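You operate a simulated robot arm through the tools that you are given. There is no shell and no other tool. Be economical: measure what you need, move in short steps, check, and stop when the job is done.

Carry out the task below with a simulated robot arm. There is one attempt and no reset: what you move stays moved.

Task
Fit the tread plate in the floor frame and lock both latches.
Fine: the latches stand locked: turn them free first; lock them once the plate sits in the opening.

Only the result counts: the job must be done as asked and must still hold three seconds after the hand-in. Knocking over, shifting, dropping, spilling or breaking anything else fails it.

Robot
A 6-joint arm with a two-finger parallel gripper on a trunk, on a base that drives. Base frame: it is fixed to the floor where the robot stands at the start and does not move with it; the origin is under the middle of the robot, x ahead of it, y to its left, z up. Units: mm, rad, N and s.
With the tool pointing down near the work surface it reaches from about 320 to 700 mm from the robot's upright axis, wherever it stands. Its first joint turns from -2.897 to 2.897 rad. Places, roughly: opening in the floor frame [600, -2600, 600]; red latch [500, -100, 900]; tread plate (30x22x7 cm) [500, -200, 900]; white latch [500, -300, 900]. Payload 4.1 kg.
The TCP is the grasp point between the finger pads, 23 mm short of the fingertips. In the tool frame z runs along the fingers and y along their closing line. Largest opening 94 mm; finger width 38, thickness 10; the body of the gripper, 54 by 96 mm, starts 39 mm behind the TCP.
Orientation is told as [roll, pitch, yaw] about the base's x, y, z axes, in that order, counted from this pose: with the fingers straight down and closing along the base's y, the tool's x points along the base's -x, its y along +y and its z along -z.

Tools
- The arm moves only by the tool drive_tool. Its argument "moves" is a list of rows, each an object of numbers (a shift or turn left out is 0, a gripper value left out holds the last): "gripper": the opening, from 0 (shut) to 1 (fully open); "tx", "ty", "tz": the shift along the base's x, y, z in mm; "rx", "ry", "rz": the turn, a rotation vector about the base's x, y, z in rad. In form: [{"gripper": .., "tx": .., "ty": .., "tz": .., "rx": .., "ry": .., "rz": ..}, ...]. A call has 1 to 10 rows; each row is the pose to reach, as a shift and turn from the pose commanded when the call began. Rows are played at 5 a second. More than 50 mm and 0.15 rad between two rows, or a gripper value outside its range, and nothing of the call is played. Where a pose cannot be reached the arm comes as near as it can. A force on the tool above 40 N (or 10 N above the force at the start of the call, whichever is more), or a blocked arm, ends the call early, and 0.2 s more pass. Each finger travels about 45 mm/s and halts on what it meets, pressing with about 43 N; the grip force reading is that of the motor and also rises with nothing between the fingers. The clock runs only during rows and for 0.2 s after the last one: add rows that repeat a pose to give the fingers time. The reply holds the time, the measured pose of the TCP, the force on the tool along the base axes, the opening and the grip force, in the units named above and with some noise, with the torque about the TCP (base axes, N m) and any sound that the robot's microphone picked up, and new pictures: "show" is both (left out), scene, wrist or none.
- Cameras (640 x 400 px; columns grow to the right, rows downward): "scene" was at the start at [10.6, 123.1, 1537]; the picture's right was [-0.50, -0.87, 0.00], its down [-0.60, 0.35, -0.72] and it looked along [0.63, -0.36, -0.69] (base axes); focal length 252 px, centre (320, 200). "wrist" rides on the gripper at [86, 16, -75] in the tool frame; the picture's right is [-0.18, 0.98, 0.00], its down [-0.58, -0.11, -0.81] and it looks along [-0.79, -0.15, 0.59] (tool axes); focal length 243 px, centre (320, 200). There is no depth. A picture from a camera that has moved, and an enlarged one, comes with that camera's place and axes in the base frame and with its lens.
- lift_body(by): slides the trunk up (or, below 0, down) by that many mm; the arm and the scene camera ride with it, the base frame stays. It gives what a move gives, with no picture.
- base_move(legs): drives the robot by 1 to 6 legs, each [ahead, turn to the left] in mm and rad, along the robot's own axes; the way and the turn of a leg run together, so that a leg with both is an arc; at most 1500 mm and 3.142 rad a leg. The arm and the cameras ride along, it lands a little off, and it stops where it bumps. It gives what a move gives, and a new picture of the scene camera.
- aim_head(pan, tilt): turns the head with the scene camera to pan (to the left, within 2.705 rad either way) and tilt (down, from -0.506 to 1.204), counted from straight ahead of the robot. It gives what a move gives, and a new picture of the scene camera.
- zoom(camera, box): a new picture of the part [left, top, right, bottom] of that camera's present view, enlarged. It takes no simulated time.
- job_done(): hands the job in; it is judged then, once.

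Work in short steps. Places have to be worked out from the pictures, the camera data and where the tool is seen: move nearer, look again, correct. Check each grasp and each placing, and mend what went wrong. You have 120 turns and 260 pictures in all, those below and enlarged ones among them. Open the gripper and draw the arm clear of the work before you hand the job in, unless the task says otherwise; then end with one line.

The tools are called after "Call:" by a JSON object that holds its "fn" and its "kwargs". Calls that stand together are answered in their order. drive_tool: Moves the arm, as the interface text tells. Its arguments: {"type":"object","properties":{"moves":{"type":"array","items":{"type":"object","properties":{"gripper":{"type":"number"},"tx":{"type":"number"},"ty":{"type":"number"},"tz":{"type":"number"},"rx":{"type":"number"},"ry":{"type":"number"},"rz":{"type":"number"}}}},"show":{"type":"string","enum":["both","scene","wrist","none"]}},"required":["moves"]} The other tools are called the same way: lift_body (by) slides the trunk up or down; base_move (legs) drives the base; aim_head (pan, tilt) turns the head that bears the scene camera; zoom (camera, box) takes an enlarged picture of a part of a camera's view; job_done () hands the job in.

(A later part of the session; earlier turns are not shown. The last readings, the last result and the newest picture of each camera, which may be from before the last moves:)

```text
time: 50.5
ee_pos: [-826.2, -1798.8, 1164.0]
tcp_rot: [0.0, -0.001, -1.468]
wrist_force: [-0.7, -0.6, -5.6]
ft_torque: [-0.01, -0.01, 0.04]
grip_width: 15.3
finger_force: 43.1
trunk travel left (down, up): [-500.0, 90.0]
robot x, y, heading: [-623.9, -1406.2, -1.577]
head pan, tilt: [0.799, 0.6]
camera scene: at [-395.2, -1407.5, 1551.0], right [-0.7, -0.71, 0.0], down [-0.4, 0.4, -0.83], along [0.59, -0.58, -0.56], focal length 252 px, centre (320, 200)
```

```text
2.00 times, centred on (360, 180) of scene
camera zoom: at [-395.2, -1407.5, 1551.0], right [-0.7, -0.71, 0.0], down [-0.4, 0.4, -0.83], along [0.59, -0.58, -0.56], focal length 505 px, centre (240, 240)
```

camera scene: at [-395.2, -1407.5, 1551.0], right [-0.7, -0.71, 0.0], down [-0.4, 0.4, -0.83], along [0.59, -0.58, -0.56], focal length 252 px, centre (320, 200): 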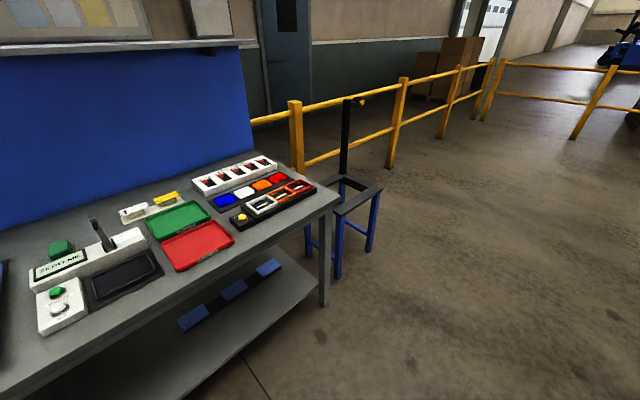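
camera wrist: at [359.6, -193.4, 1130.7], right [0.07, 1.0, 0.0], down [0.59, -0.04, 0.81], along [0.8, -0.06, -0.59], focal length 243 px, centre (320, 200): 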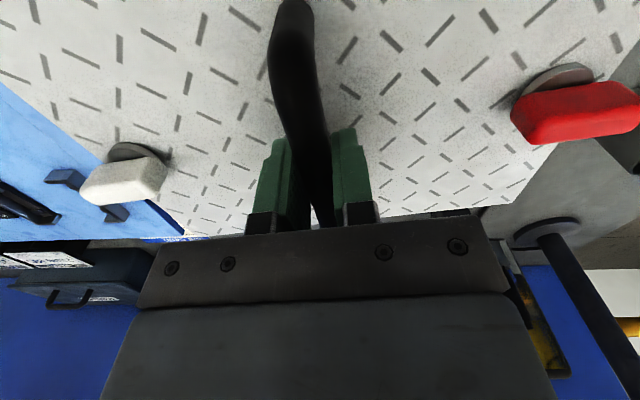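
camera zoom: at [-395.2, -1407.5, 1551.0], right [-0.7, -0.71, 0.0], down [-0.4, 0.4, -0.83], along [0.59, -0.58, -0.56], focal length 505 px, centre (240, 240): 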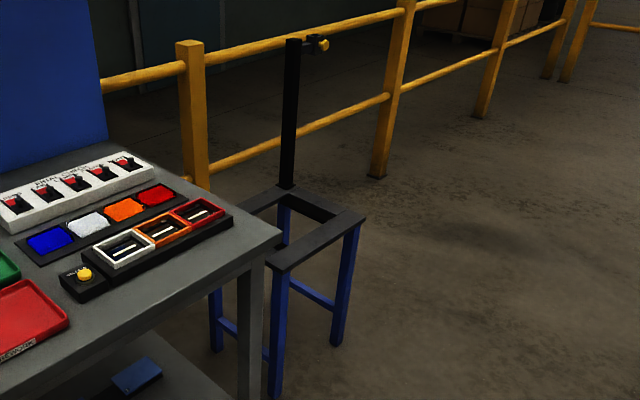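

The frame centre is ≈(575,-2590), x 400–745, y -2360..-2820, with a post at the far right corner (745,-2790). I'll drive to (-630,-2600) and turn to face it.

Call:
{"fn": "base_move", "kwargs": {"legs": [[1195, 0], [0, 1.57]]}}

Call:
{"fn": "aim_head", "kwargs": {"pan": 0.0, "tilt": 0.6}}

```text
time: 60.5
ee_pos: [-234.1, -2821.6, 1164.8]
tcp_rot: [0.0, 0.0, 0.115]
wrist_force: [0.1, 0.3, -7.1]
ft_torque: [-0.01, 0.03, 0.01]
grip_width: 15.5
finger_force: 43.1
trunk travel left (down, up): [-500.0, 90.0]
robot x, y, heading: [-634.3, -2620.8, 0.0]
head pan, tilt: [0.799, 0.6]
camera scene: at [-630.3, -2393.3, 1551.0], right [0.72, -0.7, 0.0], down [-0.39, -0.41, -0.82], along [0.57, 0.59, -0.57], focal length 252 px, centre (320, 200)
```

scene: 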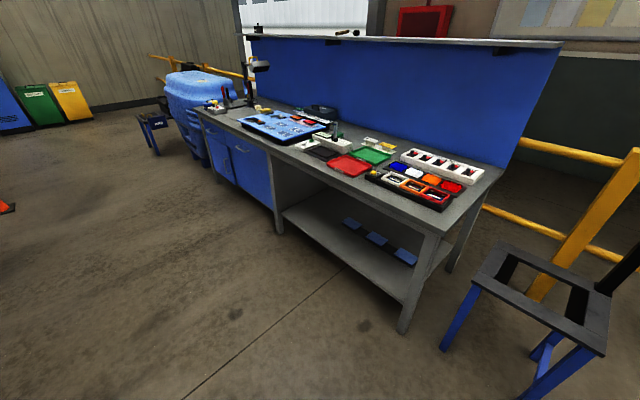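

```text
time: 61.6
ee_pos: [-233.9, -2822.4, 1165.4]
tcp_rot: [-0.001, 0.001, 0.115]
wrist_force: [0.8, 0.2, -5.2]
ft_torque: [0.01, 0.0, 0.0]
grip_width: 15.4
finger_force: 43.2
trunk travel left (down, up): [-500.0, 90.0]
robot x, y, heading: [-630.7, -2622.3, -0.007]
head pan, tilt: [0.0, 0.6]
camera scene: at [-603.5, -2456.7, 1551.0], right [0.0, -1.0, 0.0], down [-0.57, 0.0, -0.82], along [0.82, 0.0, -0.57], focal length 252 px, centre (320, 200)
```

scene: 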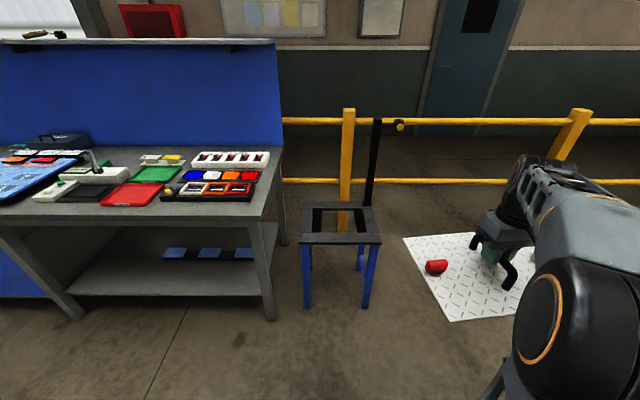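

Frame outline from here: x≈357–696, y≈-2785..-2362 assuming z=600. Drive nearer for a better measurement.

Call:
{"fn": "base_move", "kwargs": {"legs": [[430, 0]]}}

Call:
{"fn": "aim_head", "kwargs": {"pan": -0.15, "tilt": 0.8}}

Call:
{"fn": "zoom", "kwargs": {"camera": "scene", "box": [180, 50, 460, 330]}}

```text
time: 64.2
ee_pos: [194.7, -2821.5, 1165.9]
tcp_rot: [0.0, 0.002, 0.115]
wrist_force: [0.9, -1.4, -5.8]
ft_torque: [0.02, 0.02, -0.01]
grip_width: 15.5
finger_force: 42.9
trunk travel left (down, up): [-500.0, 90.0]
robot x, y, heading: [-203.0, -2624.9, 0.004]
head pan, tilt: [0.0, 0.6]
camera scene: at [-175.9, -2456.4, 1551.0], right [0.0, -1.0, 0.0], down [-0.57, 0.0, -0.82], along [0.82, 0.0, -0.57], focal length 252 px, centre (320, 200)
```

scene: 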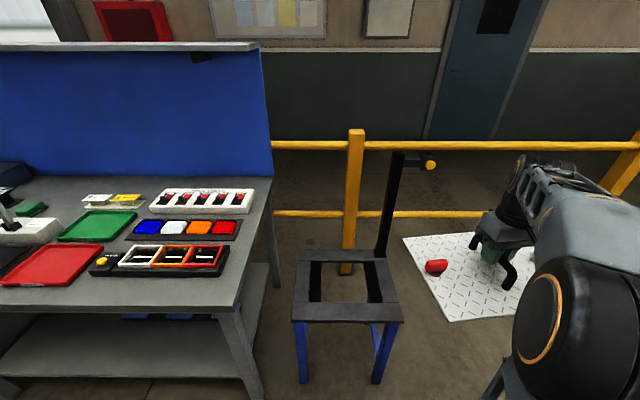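

```text
time: 64.9
ee_pos: [194.4, -2820.9, 1166.0]
tcp_rot: [-0.001, 0.001, 0.115]
wrist_force: [0.5, -0.5, -6.3]
ft_torque: [0.02, 0.01, 0.0]
grip_width: 15.2
finger_force: 43.3
trunk travel left (down, up): [-500.0, 90.0]
robot x, y, heading: [-202.5, -2626.9, -0.0]
head pan, tilt: [-0.15, 0.799]
camera scene: at [-184.8, -2468.4, 1534.2], right [-0.15, -0.99, 0.0], down [-0.71, 0.11, -0.7], along [0.69, -0.1, -0.72], focal length 252 px, centre (320, 200)
```

scene: 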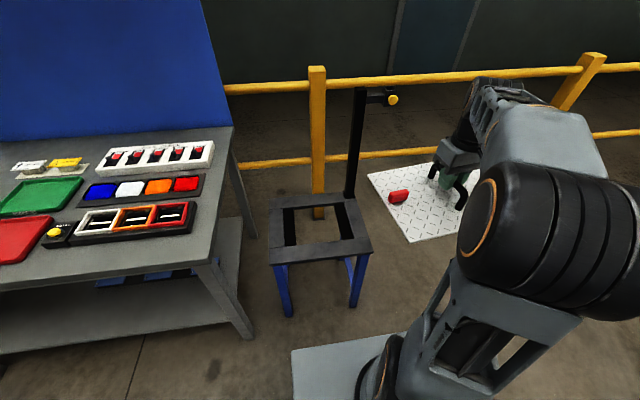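

```text
1.43 times, centred on (320, 190) of scene
camera zoom: at [-184.8, -2468.4, 1534.2], right [-0.15, -0.99, 0.0], down [-0.71, 0.11, -0.7], along [0.69, -0.1, -0.72], focal length 361 px, centre (320, 214)
```

zoom: 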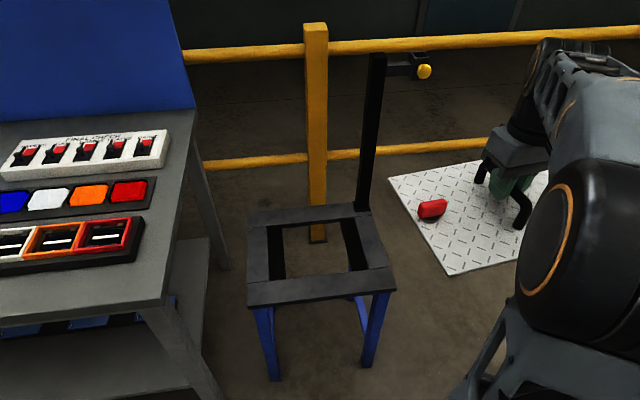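

Opening looks like x≈445–675, y≈-2709..-2407 (centre ≈(560,-2558)), top z≈605. Drive 160 mm closer (base front should stay short of the legs), then lower the trunk and re-measure.

Call:
{"fn": "base_move", "kwargs": {"legs": [[155, 0]]}}

Call:
{"fn": "lift_body", "kwargs": {"by": -200}}

Call:
{"fn": "aim_head", "kwargs": {"pan": -0.1, "tilt": 0.85}}

Call:
{"fn": "zoom", "kwargs": {"camera": "scene", "box": [200, 40, 460, 300]}}

```text
time: 66.3
ee_pos: [351.6, -2820.8, 1164.8]
tcp_rot: [0.0, 0.003, 0.118]
wrist_force: [0.1, 1.1, -5.5]
ft_torque: [0.02, 0.03, 0.03]
grip_width: 15.3
finger_force: 43.0
trunk travel left (down, up): [-500.0, 90.0]
robot x, y, heading: [-47.9, -2622.7, 0.007]
head pan, tilt: [-0.15, 0.799]
camera scene: at [-27.3, -2468.1, 1534.1], right [-0.15, -0.99, 0.0], down [-0.71, 0.11, -0.7], along [0.69, -0.1, -0.72], focal length 252 px, centre (320, 200)
```

scene: 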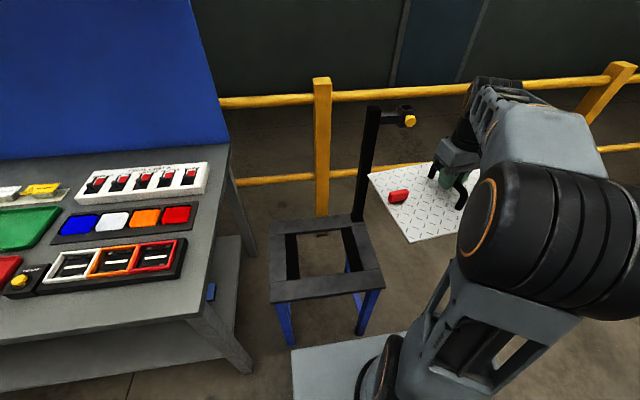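

```text
time: 68.5
ee_pos: [350.7, -2820.8, 964.6]
tcp_rot: [0.0, 0.002, 0.116]
wrist_force: [-0.5, -0.8, -5.2]
ft_torque: [-0.01, 0.01, -0.03]
grip_width: 15.5
finger_force: 42.7
trunk travel left (down, up): [-300.0, 290.0]
robot x, y, heading: [-49.8, -2623.6, 0.004]
head pan, tilt: [-0.15, 0.799]
```

```text
time: 69.1
ee_pos: [351.5, -2819.7, 966.2]
tcp_rot: [-0.001, 0.002, 0.118]
wrist_force: [0.2, 0.4, -4.7]
ft_torque: [-0.01, 0.0, -0.03]
grip_width: 15.3
finger_force: 42.7
trunk travel left (down, up): [-300.0, 290.0]
robot x, y, heading: [-45.4, -2623.2, 0.005]
head pan, tilt: [-0.099, 0.85]
camera scene: at [-30.0, -2463.8, 1330.2], right [-0.1, -1.0, 0.0], down [-0.75, 0.07, -0.66], along [0.66, -0.06, -0.75], focal length 252 px, centre (320, 200)
```

scene: 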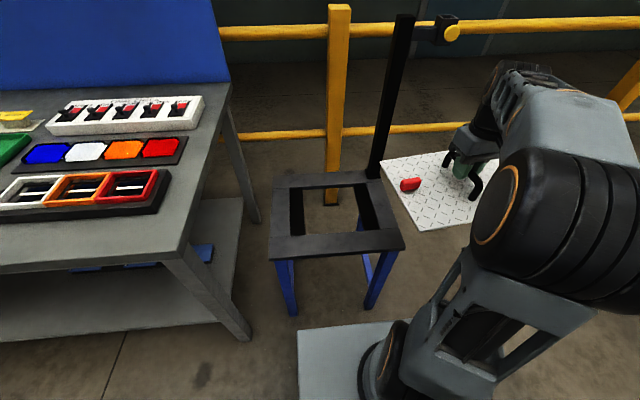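

```text
1.54 times, centred on (330, 170) of scene
camera zoom: at [-30.0, -2463.8, 1330.2], right [-0.1, -1.0, 0.0], down [-0.75, 0.07, -0.66], along [0.66, -0.06, -0.75], focal length 388 px, centre (305, 246)
```

zoom: 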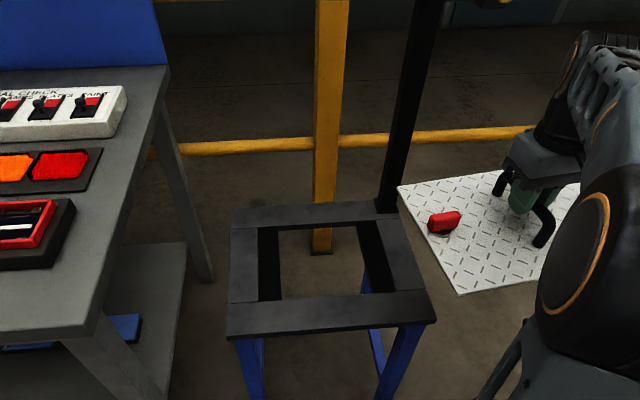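

Opening at z≈610: x≈449–677, y≈-2717..-2407, centre ≈(563,-2562), yaw ≈0, with ledges at the two y ends. I'll bring the plate over, first in y then in x, staying clear of the post.

Call:
{"fn": "drive_tool", "kwargs": {"moves": [{"ty": 45, "rz": -0.03}, {"ty": 90, "rz": -0.06}, {"ty": 135, "rz": -0.09}, {"ty": 180, "rz": -0.115, "tx": 10}, {"ty": 220, "rz": -0.115, "tx": 40}, {"ty": 250, "rz": -0.115, "tx": 80}, {"ty": 258, "rz": -0.115, "tx": 125}, {"ty": 258, "rz": -0.115, "tx": 170}, {"ty": 258, "rz": -0.115, "tx": 212}, {"ty": 258, "rz": -0.115, "tx": 212}], "show": "scene"}}

Call:
{"fn": "lift_body", "kwargs": {"by": -200}}

Call:
{"fn": "aim_head", "kwargs": {"pan": 0.0, "tilt": 0.75}}

```text
time: 71.3
ee_pos: [563.6, -2562.7, 965.0]
tcp_rot: [-0.001, 0.004, 0.001]
wrist_force: [0.7, 0.5, -5.7]
ft_torque: [-0.01, 0.03, 0.04]
grip_width: 15.1
finger_force: 42.5
trunk travel left (down, up): [-300.0, 290.0]
robot x, y, heading: [-49.6, -2622.4, 0.005]
head pan, tilt: [-0.099, 0.85]
camera scene: at [-29.5, -2463.4, 1330.1], right [-0.1, -1.0, 0.0], down [-0.75, 0.07, -0.66], along [0.66, -0.06, -0.75], focal length 252 px, centre (320, 200)
```

scene: 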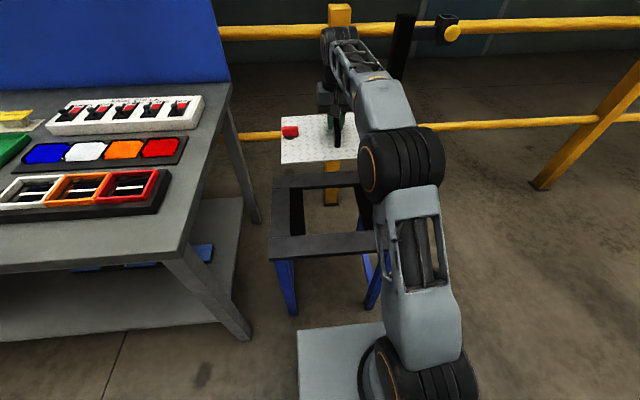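

```text
time: 73.5
ee_pos: [563.6, -2561.5, 765.8]
tcp_rot: [0.001, 0.003, 0.002]
wrist_force: [0.2, 0.0, -5.9]
ft_torque: [-0.02, 0.01, 0.0]
grip_width: 15.2
finger_force: 42.8
trunk travel left (down, up): [-100.0, 490.0]
robot x, y, heading: [-45.8, -2624.4, 0.006]
head pan, tilt: [-0.099, 0.85]
```

```text
time: 74.2
ee_pos: [563.8, -2562.7, 765.9]
tcp_rot: [0.0, 0.0, 0.001]
wrist_force: [-0.4, 0.8, -5.7]
ft_torque: [-0.01, 0.05, 0.0]
grip_width: 15.4
finger_force: 43.3
trunk travel left (down, up): [-100.0, 490.0]
robot x, y, heading: [-43.3, -2617.6, 0.007]
head pan, tilt: [0.0, 0.75]
camera scene: at [-24.9, -2455.8, 1138.1], right [0.0, -1.0, 0.0], down [-0.68, 0.0, -0.73], along [0.73, 0.0, -0.68], focal length 252 px, centre (320, 200)
```

scene: 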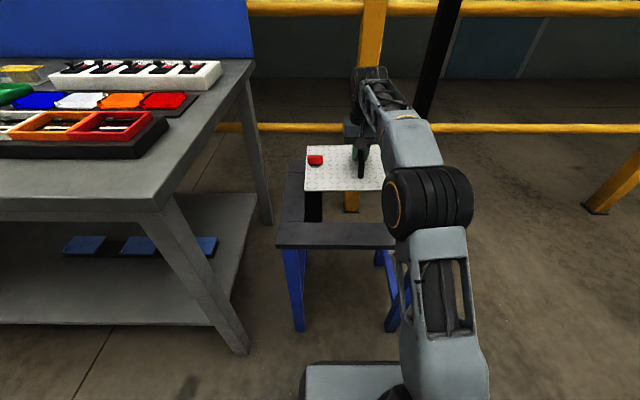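

The scene view is too shallow; raise the trunk by 120 while lowering the arm so the plate hovers ~30 mm above the frame.

Call:
{"fn": "lift_body", "kwargs": {"by": 140}}

Call:
{"fn": "drive_tool", "kwargs": {"moves": [{"tz": -40}, {"tz": -80}, {"tz": -120}, {"tz": -160}, {"tz": -200}, {"tz": -200}], "show": "both"}}

Call:
{"fn": "zoom", "kwargs": {"camera": "scene", "box": [240, 150, 440, 300]}}

```text
time: 75.8
ee_pos: [563.6, -2562.7, 904.9]
tcp_rot: [0.0, 0.001, 0.004]
wrist_force: [0.3, -0.1, -5.8]
ft_torque: [-0.03, 0.02, 0.01]
grip_width: 15.6
finger_force: 42.8
trunk travel left (down, up): [-240.0, 350.0]
robot x, y, heading: [-45.8, -2619.9, 0.002]
head pan, tilt: [0.0, 0.75]
```

```text
time: 77.2
ee_pos: [560.0, -2562.3, 705.1]
tcp_rot: [-0.001, 0.002, 0.002]
wrist_force: [0.3, 0.4, -5.3]
ft_torque: [0.0, 0.02, 0.0]
grip_width: 15.1
finger_force: 42.7
trunk travel left (down, up): [-240.0, 350.0]
robot x, y, heading: [-47.7, -2622.1, 0.004]
head pan, tilt: [0.0, 0.75]
camera scene: at [-24.7, -2455.7, 1278.1], right [0.0, -1.0, 0.0], down [-0.68, 0.0, -0.73], along [0.73, 0.0, -0.68], focal length 252 px, centre (320, 200)
camera wrist: at [473.4, -2547.3, 779.6], right [0.18, 0.98, 0.0], down [0.58, -0.11, 0.81], along [0.79, -0.15, -0.59], focal length 243 px, centre (320, 200)
```

scene: 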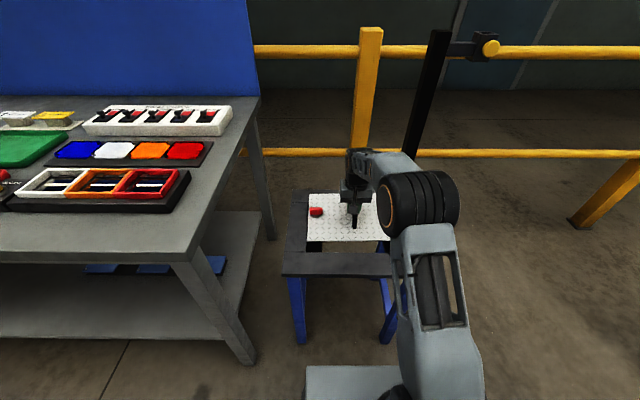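
wrist: 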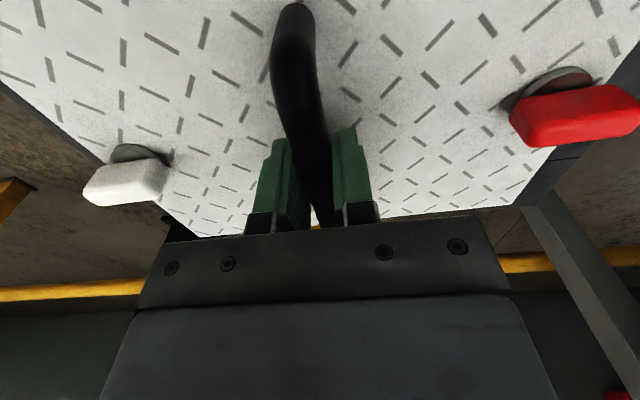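

```text
2.67 times, centred on (340, 225) of scene
camera zoom: at [-24.7, -2455.7, 1278.1], right [0.0, -1.0, 0.0], down [-0.68, 0.0, -0.73], along [0.73, 0.0, -0.68], focal length 674 px, centre (267, 133)
```

zoom: 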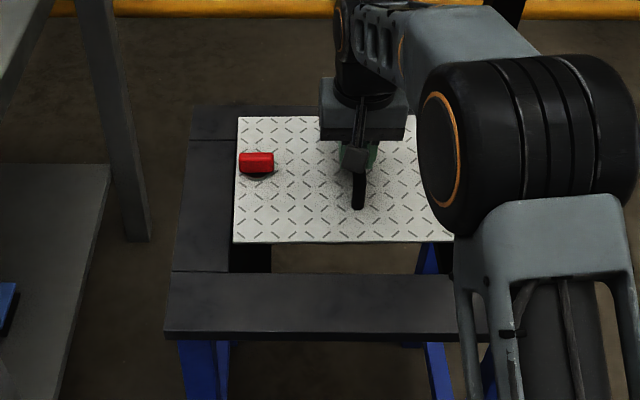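

Plate hovers level, aligned roughly: plate left edge y≈-2416, opening left edge ≈-2409; near edges ~455 vs ~453. Lower by 30 mm and compare directly.

Call:
{"fn": "drive_tool", "kwargs": {"moves": [{"tz": -15}, {"tz": -30}, {"tz": -30}], "show": "none"}}

Call:
{"fn": "zoom", "kwargs": {"camera": "scene", "box": [280, 180, 420, 285]}}

Call:
{"fn": "zoom", "kwargs": {"camera": "wrist", "box": [0, 40, 640, 320]}}

```text
time: 78.0
ee_pos: [561.3, -2562.4, 675.5]
tcp_rot: [-0.001, 0.001, 0.0]
wrist_force: [-0.2, -0.1, -5.8]
ft_torque: [0.02, 0.02, -0.01]
grip_width: 15.6
finger_force: 43.3
trunk travel left (down, up): [-240.0, 350.0]
robot x, y, heading: [-46.9, -2625.3, 0.007]
head pan, tilt: [0.0, 0.75]
```

```text
3.81 times, centred on (350, 232) of scene
camera zoom: at [-24.8, -2455.7, 1278.1], right [0.0, -1.0, 0.0], down [-0.68, 0.0, -0.73], along [0.73, 0.0, -0.68], focal length 962 px, centre (206, 76)
```

zoom: 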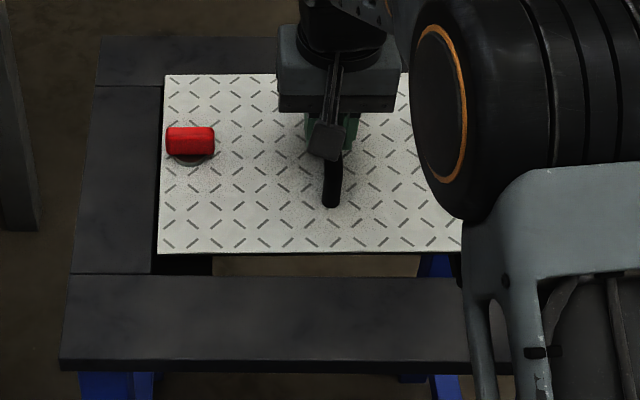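

```text
1.00 times, centred on (320, 180) of wrist
camera zoom: at [474.6, -2546.2, 749.1], right [0.18, 0.98, 0.0], down [0.58, -0.11, 0.81], along [0.79, -0.15, -0.59], focal length 243 px, centre (320, 220)
```

zoom: 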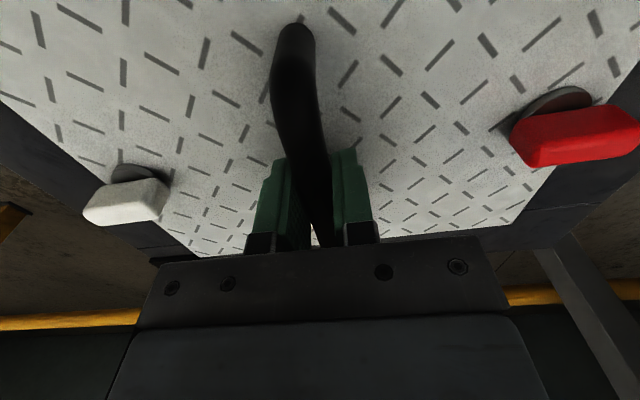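

Left gap ≈5 mm, near gap ≈3 mm by estimate. Nudge +1 mm in y, +2 in x and lower in small steps to find contact.

Call:
{"fn": "drive_tool", "kwargs": {"moves": [{"tx": 2, "ty": 1, "tz": -5}, {"tx": 2, "ty": 1, "tz": -10}, {"tx": 2, "ty": 1, "tz": -10}], "show": "none"}}

Call:
{"fn": "zoom", "kwargs": {"camera": "scene", "box": [290, 185, 400, 275]}}

Call:
{"fn": "zoom", "kwargs": {"camera": "wrist", "box": [400, 60, 640, 240]}}

Call:
{"fn": "zoom", "kwargs": {"camera": "wrist", "box": [0, 60, 240, 240]}}

```text
time: 78.8
ee_pos: [563.9, -2559.7, 667.6]
tcp_rot: [0.0, -0.002, 0.002]
wrist_force: [-4.8, -0.8, 11.1]
ft_torque: [0.0, -1.34, -0.06]
grip_width: 15.7
finger_force: 43.2
trunk travel left (down, up): [-240.0, 350.0]
robot x, y, heading: [-47.4, -2620.2, 0.005]
head pan, tilt: [0.0, 0.75]
```

```text
4.44 times, centred on (345, 230) of scene
camera zoom: at [-26.7, -2455.9, 1278.3], right [0.0, -1.0, 0.0], down [-0.68, 0.0, -0.73], along [0.73, 0.0, -0.68], focal length 1122 px, centre (209, 67)
```

zoom: 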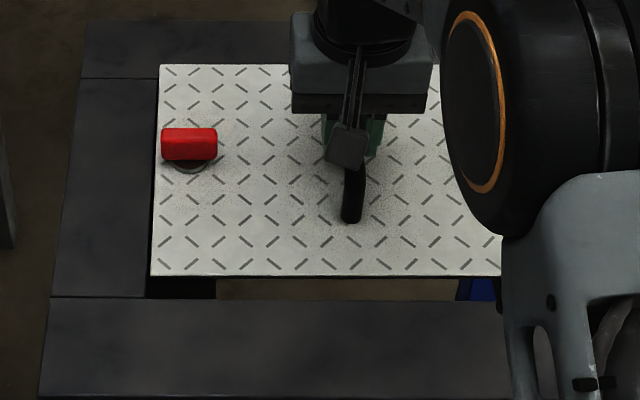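

```text
2.22 times, centred on (520, 150) of wrist
camera zoom: at [477.1, -2545.3, 741.7], right [0.18, 0.98, 0.0], down [0.58, -0.11, 0.81], along [0.79, -0.15, -0.59], focal length 539 px, centre (-124, 311)
```

zoom: 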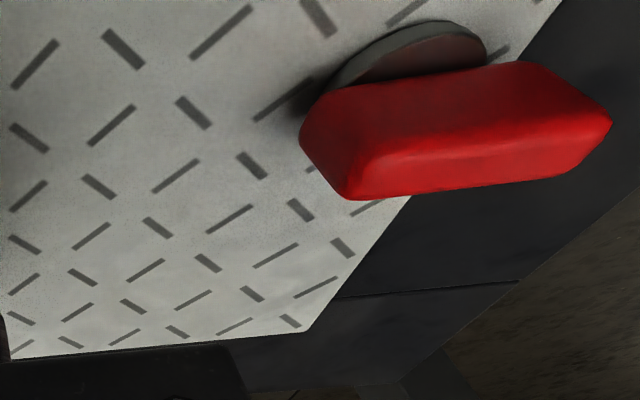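

```text
2.22 times, centred on (120, 150) of wrist
camera zoom: at [477.1, -2545.3, 741.7], right [0.18, 0.98, 0.0], down [0.58, -0.11, 0.81], along [0.79, -0.15, -0.59], focal length 539 px, centre (764, 311)
```

zoom: 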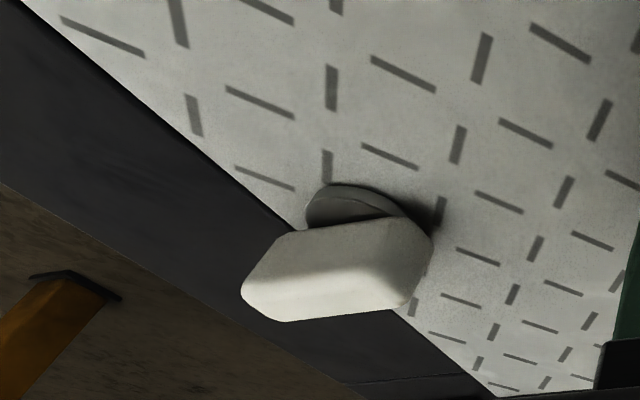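

Contact: torque and pictures say the far edge sits ~10 mm onto the far beam, near gap ~13, left gap ~2. Raise slightly, shift x by -11.5 and y by -3, then lower gently.

Call:
{"fn": "drive_tool", "kwargs": {"moves": [{"tz": 8}, {"tz": 8, "tx": -11.5, "ty": -3}, {"tz": 8, "tx": -11.5, "ty": -3}], "show": "none"}}

Call:
{"fn": "zoom", "kwargs": {"camera": "scene", "box": [290, 185, 400, 275]}}

Call:
{"fn": "zoom", "kwargs": {"camera": "wrist", "box": [400, 60, 640, 240]}}

Call:
{"fn": "zoom", "kwargs": {"camera": "wrist", "box": [0, 60, 240, 240]}}

```text
time: 79.6
ee_pos: [554.0, -2564.9, 673.4]
tcp_rot: [0.0, 0.002, 0.002]
wrist_force: [0.1, 0.5, -5.5]
ft_torque: [0.02, 0.03, 0.02]
grip_width: 15.5
finger_force: 43.2
trunk travel left (down, up): [-240.0, 350.0]
robot x, y, heading: [-46.6, -2628.8, -0.001]
head pan, tilt: [0.0, 0.75]
```

```text
4.44 times, centred on (345, 230) of scene
camera zoom: at [-24.8, -2455.7, 1278.1], right [0.0, -1.0, 0.0], down [-0.68, 0.0, -0.73], along [0.73, 0.0, -0.68], focal length 1122 px, centre (209, 67)
```

zoom: 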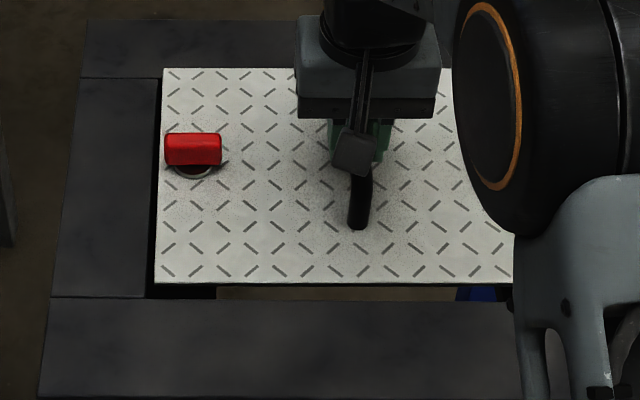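

```text
2.22 times, centred on (520, 150) of wrist
camera zoom: at [467.5, -2548.4, 747.1], right [0.18, 0.98, 0.0], down [0.58, -0.11, 0.8], along [0.79, -0.15, -0.59], focal length 539 px, centre (-124, 311)
```

zoom: 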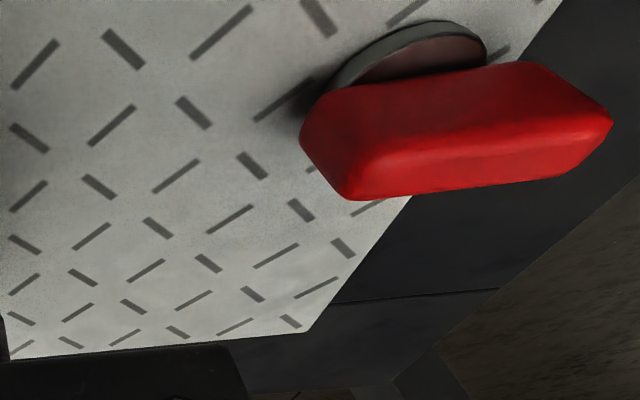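

```text
2.22 times, centred on (120, 150) of wrist
camera zoom: at [467.5, -2548.4, 747.1], right [0.18, 0.98, 0.0], down [0.58, -0.11, 0.8], along [0.79, -0.15, -0.59], focal length 539 px, centre (764, 311)
```

zoom: 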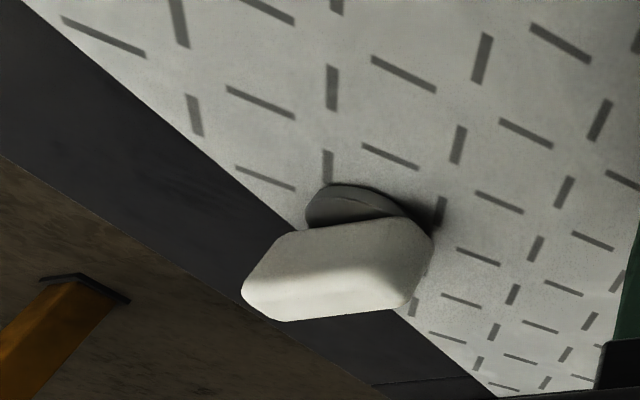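

Left gap now ~5 mm, right covered by parallax; looks balanced. Lower gently watching force.

Call:
{"fn": "drive_tool", "kwargs": {"moves": [{"tz": -4}, {"tz": -7}, {"tz": -10}, {"tz": -12}, {"tz": -12}], "show": "none"}}

Call:
{"fn": "zoom", "kwargs": {"camera": "scene", "box": [290, 185, 400, 275]}}

Call:
{"fn": "zoom", "kwargs": {"camera": "wrist", "box": [0, 40, 640, 320]}}

```text
time: 80.8
ee_pos: [554.7, -2564.3, 667.6]
tcp_rot: [0.002, -0.006, 0.001]
wrist_force: [0.3, 1.4, 32.0]
ft_torque: [0.02, 0.59, -0.09]
grip_width: 15.3
finger_force: 43.0
trunk travel left (down, up): [-240.0, 350.0]
robot x, y, heading: [-46.7, -2622.6, 0.0]
head pan, tilt: [0.0, 0.75]
```

```text
4.44 times, centred on (345, 230) of scene
camera zoom: at [-27.6, -2455.9, 1278.6], right [0.0, -1.0, 0.0], down [-0.68, 0.0, -0.73], along [0.73, 0.0, -0.68], focal length 1122 px, centre (209, 67)
```

zoom: 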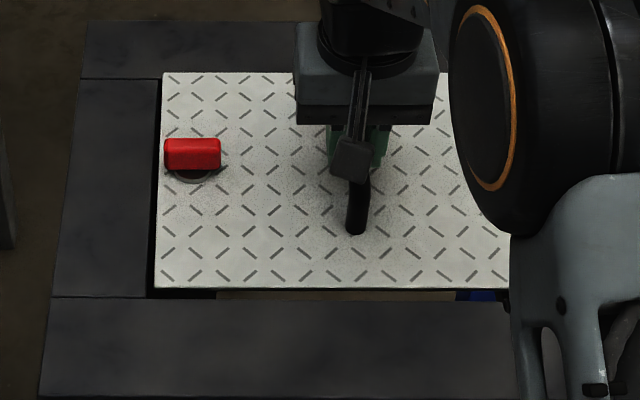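

```text
1.00 times, centred on (320, 180) of wrist
camera zoom: at [467.2, -2548.0, 740.4], right [0.18, 0.98, 0.0], down [0.58, -0.11, 0.81], along [0.8, -0.15, -0.59], focal length 243 px, centre (320, 220)
```

zoom: 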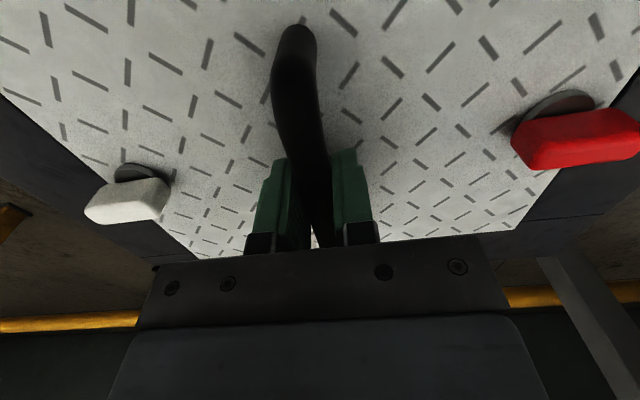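

Contact again at the same height, nearly balanced torque: suggests diagonal corner contact. The frame looks rotated about -0.015 rad relative to the plate (left gap 6 mm near vs 2 mm far). Raise, rotate -0.015, x -1, and retry.

Call:
{"fn": "drive_tool", "kwargs": {"moves": [{"tz": 10}, {"tz": 10, "rz": -0.015, "tx": -1}, {"tz": 7, "rz": -0.015, "tx": -1}, {"tz": 4, "rz": -0.015, "tx": -1}, {"tz": 1, "rz": -0.015, "tx": -1}, {"tz": 0, "rz": -0.015, "tx": -1}], "show": "none"}}

Call:
{"fn": "zoom", "kwargs": {"camera": "scene", "box": [290, 185, 400, 275]}}

Call:
{"fn": "zoom", "kwargs": {"camera": "wrist", "box": [0, 60, 240, 240]}}

Call:
{"fn": "zoom", "kwargs": {"camera": "wrist", "box": [400, 60, 640, 240]}}

```text
time: 82.2
ee_pos: [553.7, -2564.6, 666.0]
tcp_rot: [0.001, -0.004, -0.013]
wrist_force: [-2.9, 1.7, 26.7]
ft_torque: [0.07, 0.86, -0.06]
grip_width: 15.7
finger_force: 42.7
trunk travel left (down, up): [-240.0, 350.0]
robot x, y, heading: [-46.6, -2625.2, 0.001]
head pan, tilt: [0.0, 0.75]
```

```text
4.44 times, centred on (345, 230) of scene
camera zoom: at [-27.6, -2455.8, 1278.6], right [0.0, -1.0, 0.0], down [-0.68, 0.0, -0.73], along [0.73, 0.0, -0.68], focal length 1122 px, centre (209, 67)
```

zoom: 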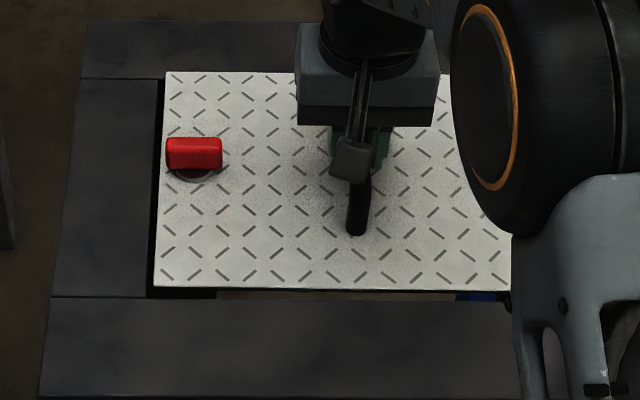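

```text
2.22 times, centred on (120, 150) of wrist
camera zoom: at [466.5, -2547.6, 740.2], right [0.2, 0.98, 0.0], down [0.58, -0.12, 0.81], along [0.79, -0.16, -0.59], focal length 539 px, centre (764, 311)
```

zoom: 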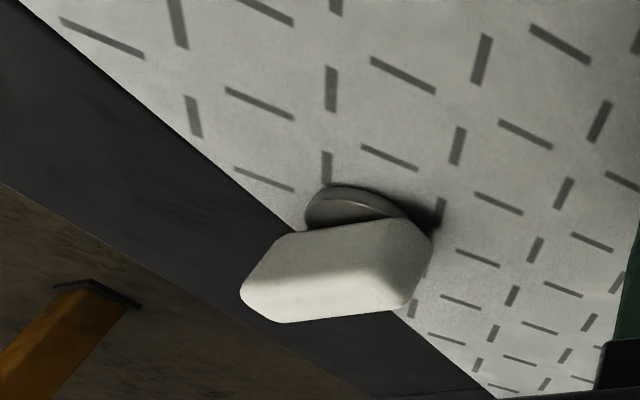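

```text
2.22 times, centred on (520, 150) of wrist
camera zoom: at [466.5, -2547.6, 740.2], right [0.2, 0.98, 0.0], down [0.58, -0.12, 0.81], along [0.79, -0.16, -0.59], focal length 539 px, centre (-124, 311)
```

zoom: 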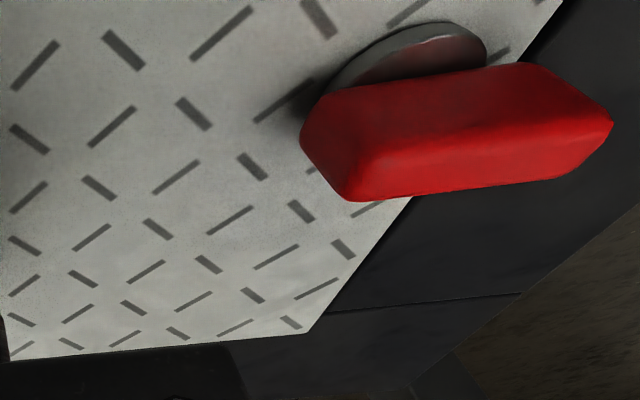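

Contact persists with the resultant near the plate middle, which hints at something under the plate (latch tongues?). Zoom tightly on the left and near gaps.

Call:
{"fn": "zoom", "kwargs": {"camera": "scene", "box": [308, 225, 348, 262]}}

Call:
{"fn": "zoom", "kwargs": {"camera": "scene", "box": [308, 195, 348, 230]}}

Call:
{"fn": "zoom", "kwargs": {"camera": "wrist", "box": [480, 60, 620, 200]}}

```text
10.81 times, centred on (328, 244) of scene
camera zoom: at [-27.6, -2455.8, 1278.6], right [0.0, -1.0, 0.0], down [-0.68, 0.0, -0.73], along [0.73, 0.0, -0.68], focal length 2730 px, centre (234, -270)
```

zoom: 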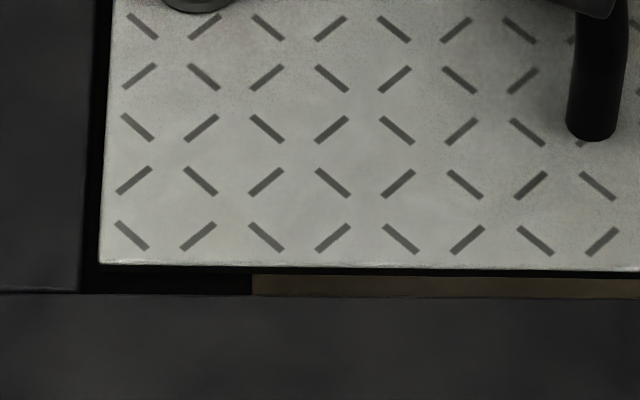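

```text
11.43 times, centred on (328, 212) of scene
camera zoom: at [-27.6, -2455.8, 1278.6], right [0.0, -1.0, 0.0], down [-0.68, 0.0, -0.73], along [0.73, 0.0, -0.68], focal length 2886 px, centre (229, 57)
```

zoom: 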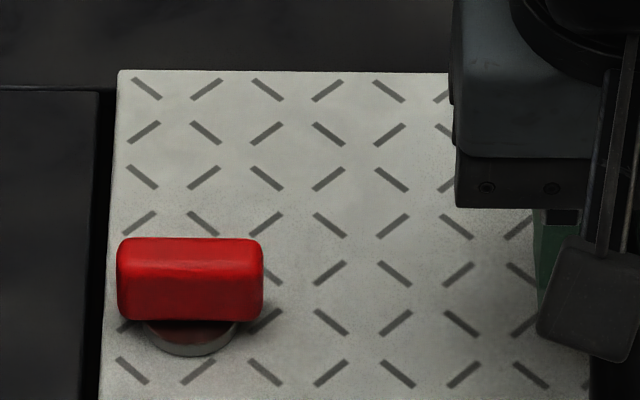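

```text
2.86 times, centred on (550, 130) of wrist
camera zoom: at [466.5, -2547.6, 740.2], right [0.2, 0.98, 0.0], down [0.58, -0.12, 0.81], along [0.79, -0.16, -0.59], focal length 693 px, centre (-337, 400)
```

zoom: 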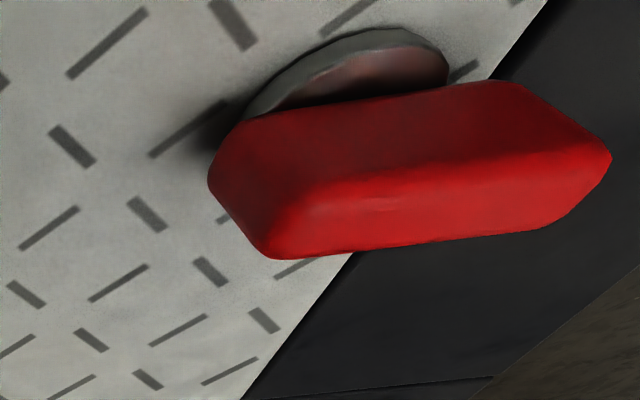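

Pattern spacing and both cameras suggest the plate got pitched in the grip (far edge up ~7 mm) at the first contact. I'll lift 10 mm, tilt the tool +0.03 rad about y to level it, and look.

Call:
{"fn": "drive_tool", "kwargs": {"moves": [{"tz": 14}, {"tz": 22, "ry": 0.03}, {"tz": 22, "ry": 0.03}], "show": "none"}}

Call:
{"fn": "zoom", "kwargs": {"camera": "scene", "box": [308, 195, 368, 255]}}

Call:
{"fn": "zoom", "kwargs": {"camera": "wrist", "box": [400, 60, 640, 240]}}

```text
time: 83.0
ee_pos: [554.6, -2565.0, 684.9]
tcp_rot: [0.001, 0.033, -0.013]
wrist_force: [0.0, 0.3, -4.8]
ft_torque: [0.0, 0.04, -0.01]
grip_width: 15.3
finger_force: 42.3
trunk travel left (down, up): [-240.0, 350.0]
robot x, y, heading: [-50.3, -2622.9, 0.003]
head pan, tilt: [0.0, 0.75]
```

```text
6.67 times, centred on (338, 225) of scene
camera zoom: at [-24.8, -2455.7, 1278.0], right [0.0, -1.0, 0.0], down [-0.68, 0.0, -0.73], along [0.73, 0.0, -0.68], focal length 1684 px, centre (200, 33)
```

zoom: 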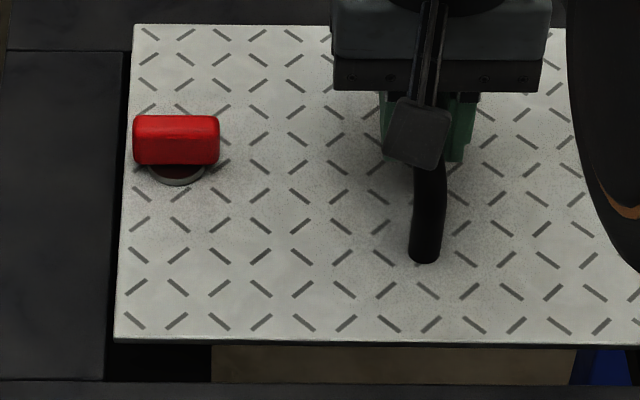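

```text
2.22 times, centred on (520, 150) of wrist
camera zoom: at [469.7, -2547.1, 761.1], right [0.2, 0.98, -0.01], down [0.61, -0.12, 0.79], along [0.77, -0.16, -0.62], focal length 539 px, centre (-124, 311)
```

zoom: 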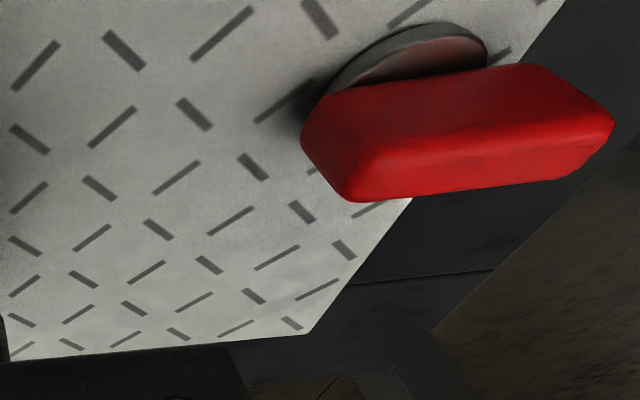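

The wrist view confirms the small slip, now compensated: plate looks level (x 458–678) vs opening 450.5–680; left gap ≈5 mm. Shift x by -2.7 and lower.

Call:
{"fn": "drive_tool", "kwargs": {"moves": [{"tz": -7, "tx": -2.7}, {"tz": -12, "tx": -2.7}, {"tz": -16, "tx": -2.7}, {"tz": -19, "tx": -2.7}, {"tz": -21, "tx": -2.7}, {"tz": -21, "tx": -2.7}], "show": "none"}}

Call:
{"fn": "zoom", "kwargs": {"camera": "scene", "box": [308, 195, 368, 255]}}

Call:
{"fn": "zoom", "kwargs": {"camera": "wrist", "box": [0, 40, 640, 320]}}

```text
time: 84.4
ee_pos: [550.6, -2565.5, 663.0]
tcp_rot: [-0.001, 0.031, -0.012]
wrist_force: [-1.0, -0.8, 0.9]
ft_torque: [-0.05, -0.71, -0.03]
grip_width: 15.5
finger_force: 43.1
trunk travel left (down, up): [-240.0, 350.0]
robot x, y, heading: [-45.7, -2626.8, 0.004]
head pan, tilt: [0.0, 0.75]
```

```text
6.67 times, centred on (338, 225) of scene
camera zoom: at [-25.5, -2455.8, 1278.2], right [0.0, -1.0, 0.0], down [-0.68, 0.0, -0.73], along [0.73, 0.0, -0.68], focal length 1684 px, centre (200, 33)
```

zoom: 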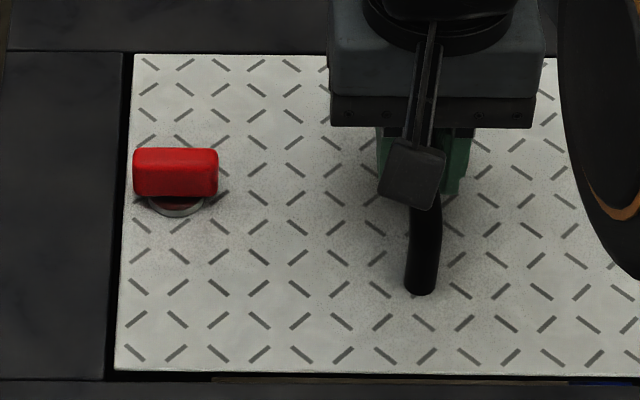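

```text
1.00 times, centred on (320, 180) of wrist
camera zoom: at [466.1, -2546.7, 740.3], right [0.2, 0.98, -0.01], down [0.6, -0.12, 0.79], along [0.77, -0.16, -0.61], focal length 243 px, centre (320, 220)
```

zoom: 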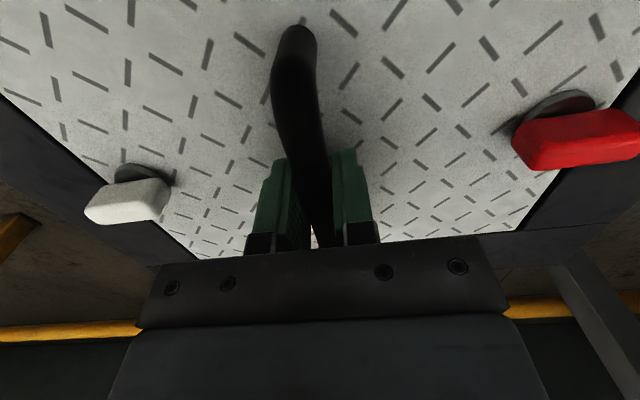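

Far edge now appears level with and inside the far seam, near edge almost in. Keep lowering slightly while easing the pitch back.

Call:
{"fn": "drive_tool", "kwargs": {"moves": [{"tz": -2, "ry": -0.01}, {"tz": -4, "ry": -0.02}, {"tz": -6, "ry": -0.02}, {"tz": -6, "ry": -0.02}], "show": "none"}}

Call:
{"fn": "zoom", "kwargs": {"camera": "scene", "box": [308, 195, 368, 255]}}

Call:
{"fn": "zoom", "kwargs": {"camera": "wrist", "box": [400, 60, 640, 240]}}

Call:
{"fn": "zoom", "kwargs": {"camera": "wrist", "box": [0, 60, 240, 240]}}

```text
time: 85.4
ee_pos: [550.9, -2564.1, 660.7]
tcp_rot: [0.003, 0.002, -0.012]
wrist_force: [4.8, 3.3, 34.6]
ft_torque: [0.01, -0.09, -0.08]
grip_width: 15.7
finger_force: 42.7
trunk travel left (down, up): [-240.0, 350.0]
robot x, y, heading: [-48.7, -2624.7, 0.004]
head pan, tilt: [0.0, 0.75]
```

```text
6.67 times, centred on (338, 225) of scene
camera zoom: at [-27.7, -2455.8, 1278.4], right [0.0, -1.0, 0.0], down [-0.68, 0.0, -0.73], along [0.73, 0.0, -0.68], focal length 1684 px, centre (200, 33)
```

zoom: 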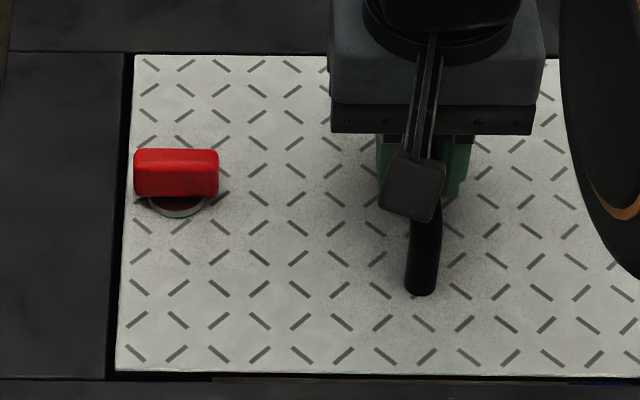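

```text
2.22 times, centred on (520, 150) of wrist
camera zoom: at [463.9, -2546.9, 735.5], right [0.2, 0.98, 0.0], down [0.58, -0.12, 0.81], along [0.79, -0.16, -0.59], focal length 539 px, centre (-124, 311)
```

zoom: 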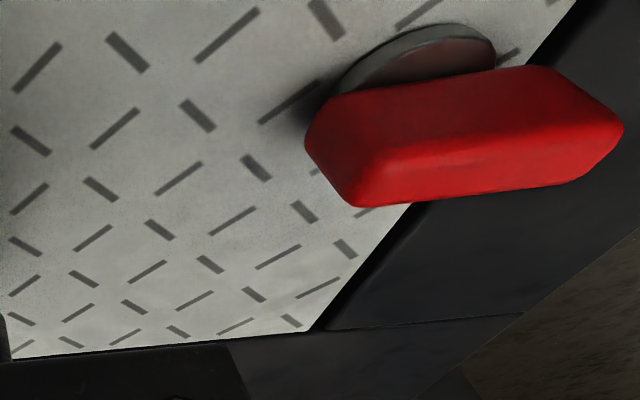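

```text
2.22 times, centred on (120, 150) of wrist
camera zoom: at [463.9, -2546.9, 735.5], right [0.2, 0.98, 0.0], down [0.58, -0.12, 0.81], along [0.79, -0.16, -0.59], focal length 539 px, centre (764, 311)
```

zoom: 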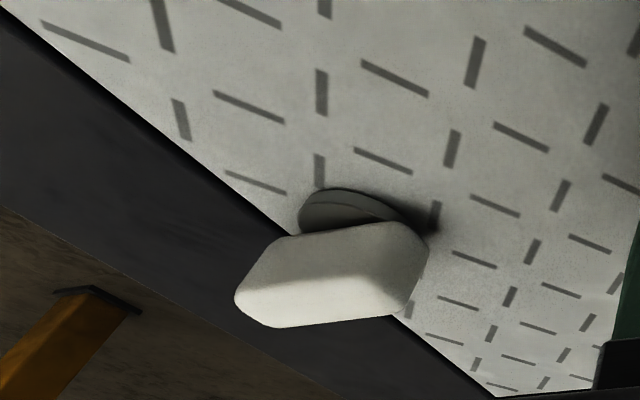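

Force is now centred and the height dropped ~5 mm: the plate is seated on the ledges with a gap on all sides. Release the handle and lift off to check.

Call:
{"fn": "drive_tool", "kwargs": {"moves": [{"tz": 4}, {"tz": 4, "gripper": 0.2}, {"tz": 4, "gripper": 0.4}, {"tz": 4, "gripper": 0.4}, {"tz": 40, "gripper": 0.4}, {"tz": 80, "gripper": 0.4}, {"tz": 110, "gripper": 0.5}, {"tz": 110, "gripper": 0.5}], "show": "both"}}

Call:
{"fn": "zoom", "kwargs": {"camera": "scene", "box": [290, 185, 400, 275]}}

```text
time: 87.2
ee_pos: [550.6, -2565.0, 766.6]
tcp_rot: [-0.001, 0.01, -0.011]
wrist_force: [-0.6, 0.2, -0.2]
ft_torque: [-0.01, -0.01, 0.0]
grip_width: 47.1
finger_force: 0.1
trunk travel left (down, up): [-240.0, 350.0]
robot x, y, heading: [-48.6, -2621.1, 0.001]
head pan, tilt: [0.0, 0.75]
camera scene: at [-25.3, -2455.8, 1278.1], right [0.0, -1.0, 0.0], down [-0.68, 0.0, -0.73], along [0.73, 0.0, -0.68], focal length 252 px, centre (320, 200)
camera wrist: at [464.2, -2548.4, 841.4], right [0.2, 0.98, 0.0], down [0.59, -0.12, 0.8], along [0.78, -0.16, -0.6], focal length 243 px, centre (320, 200)
```

scene: 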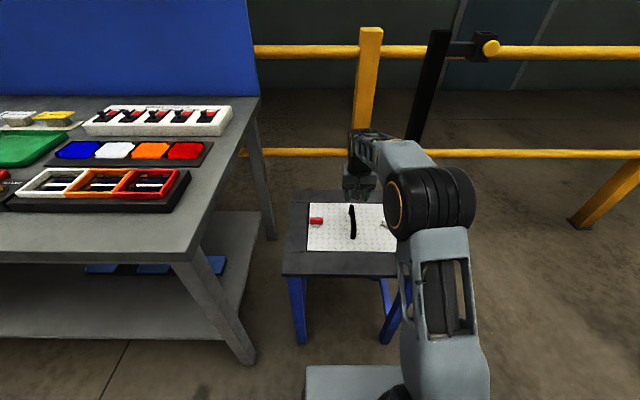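
wrist: 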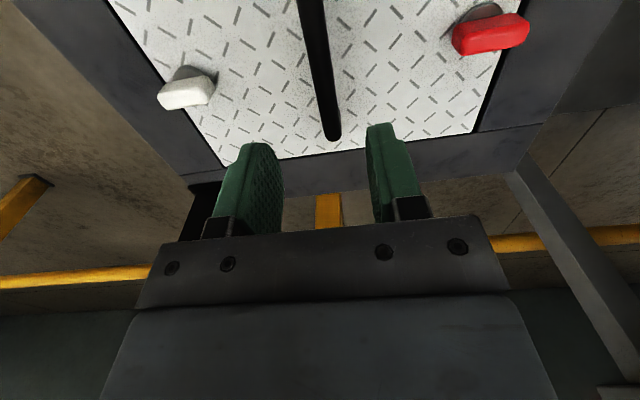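

```text
4.44 times, centred on (345, 230) of scene
camera zoom: at [-25.3, -2455.8, 1278.1], right [0.0, -1.0, 0.0], down [-0.68, 0.0, -0.73], along [0.73, 0.0, -0.68], focal length 1122 px, centre (209, 67)
```

zoom: 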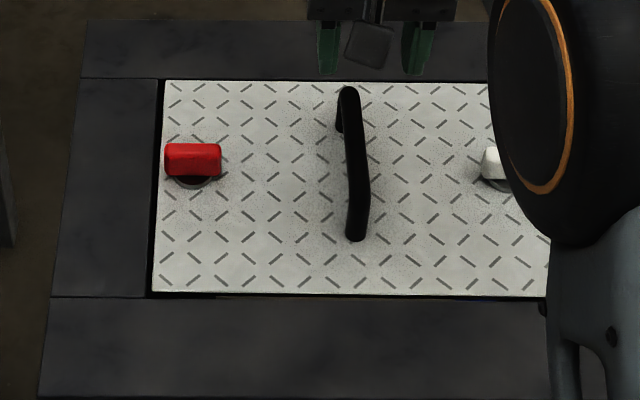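

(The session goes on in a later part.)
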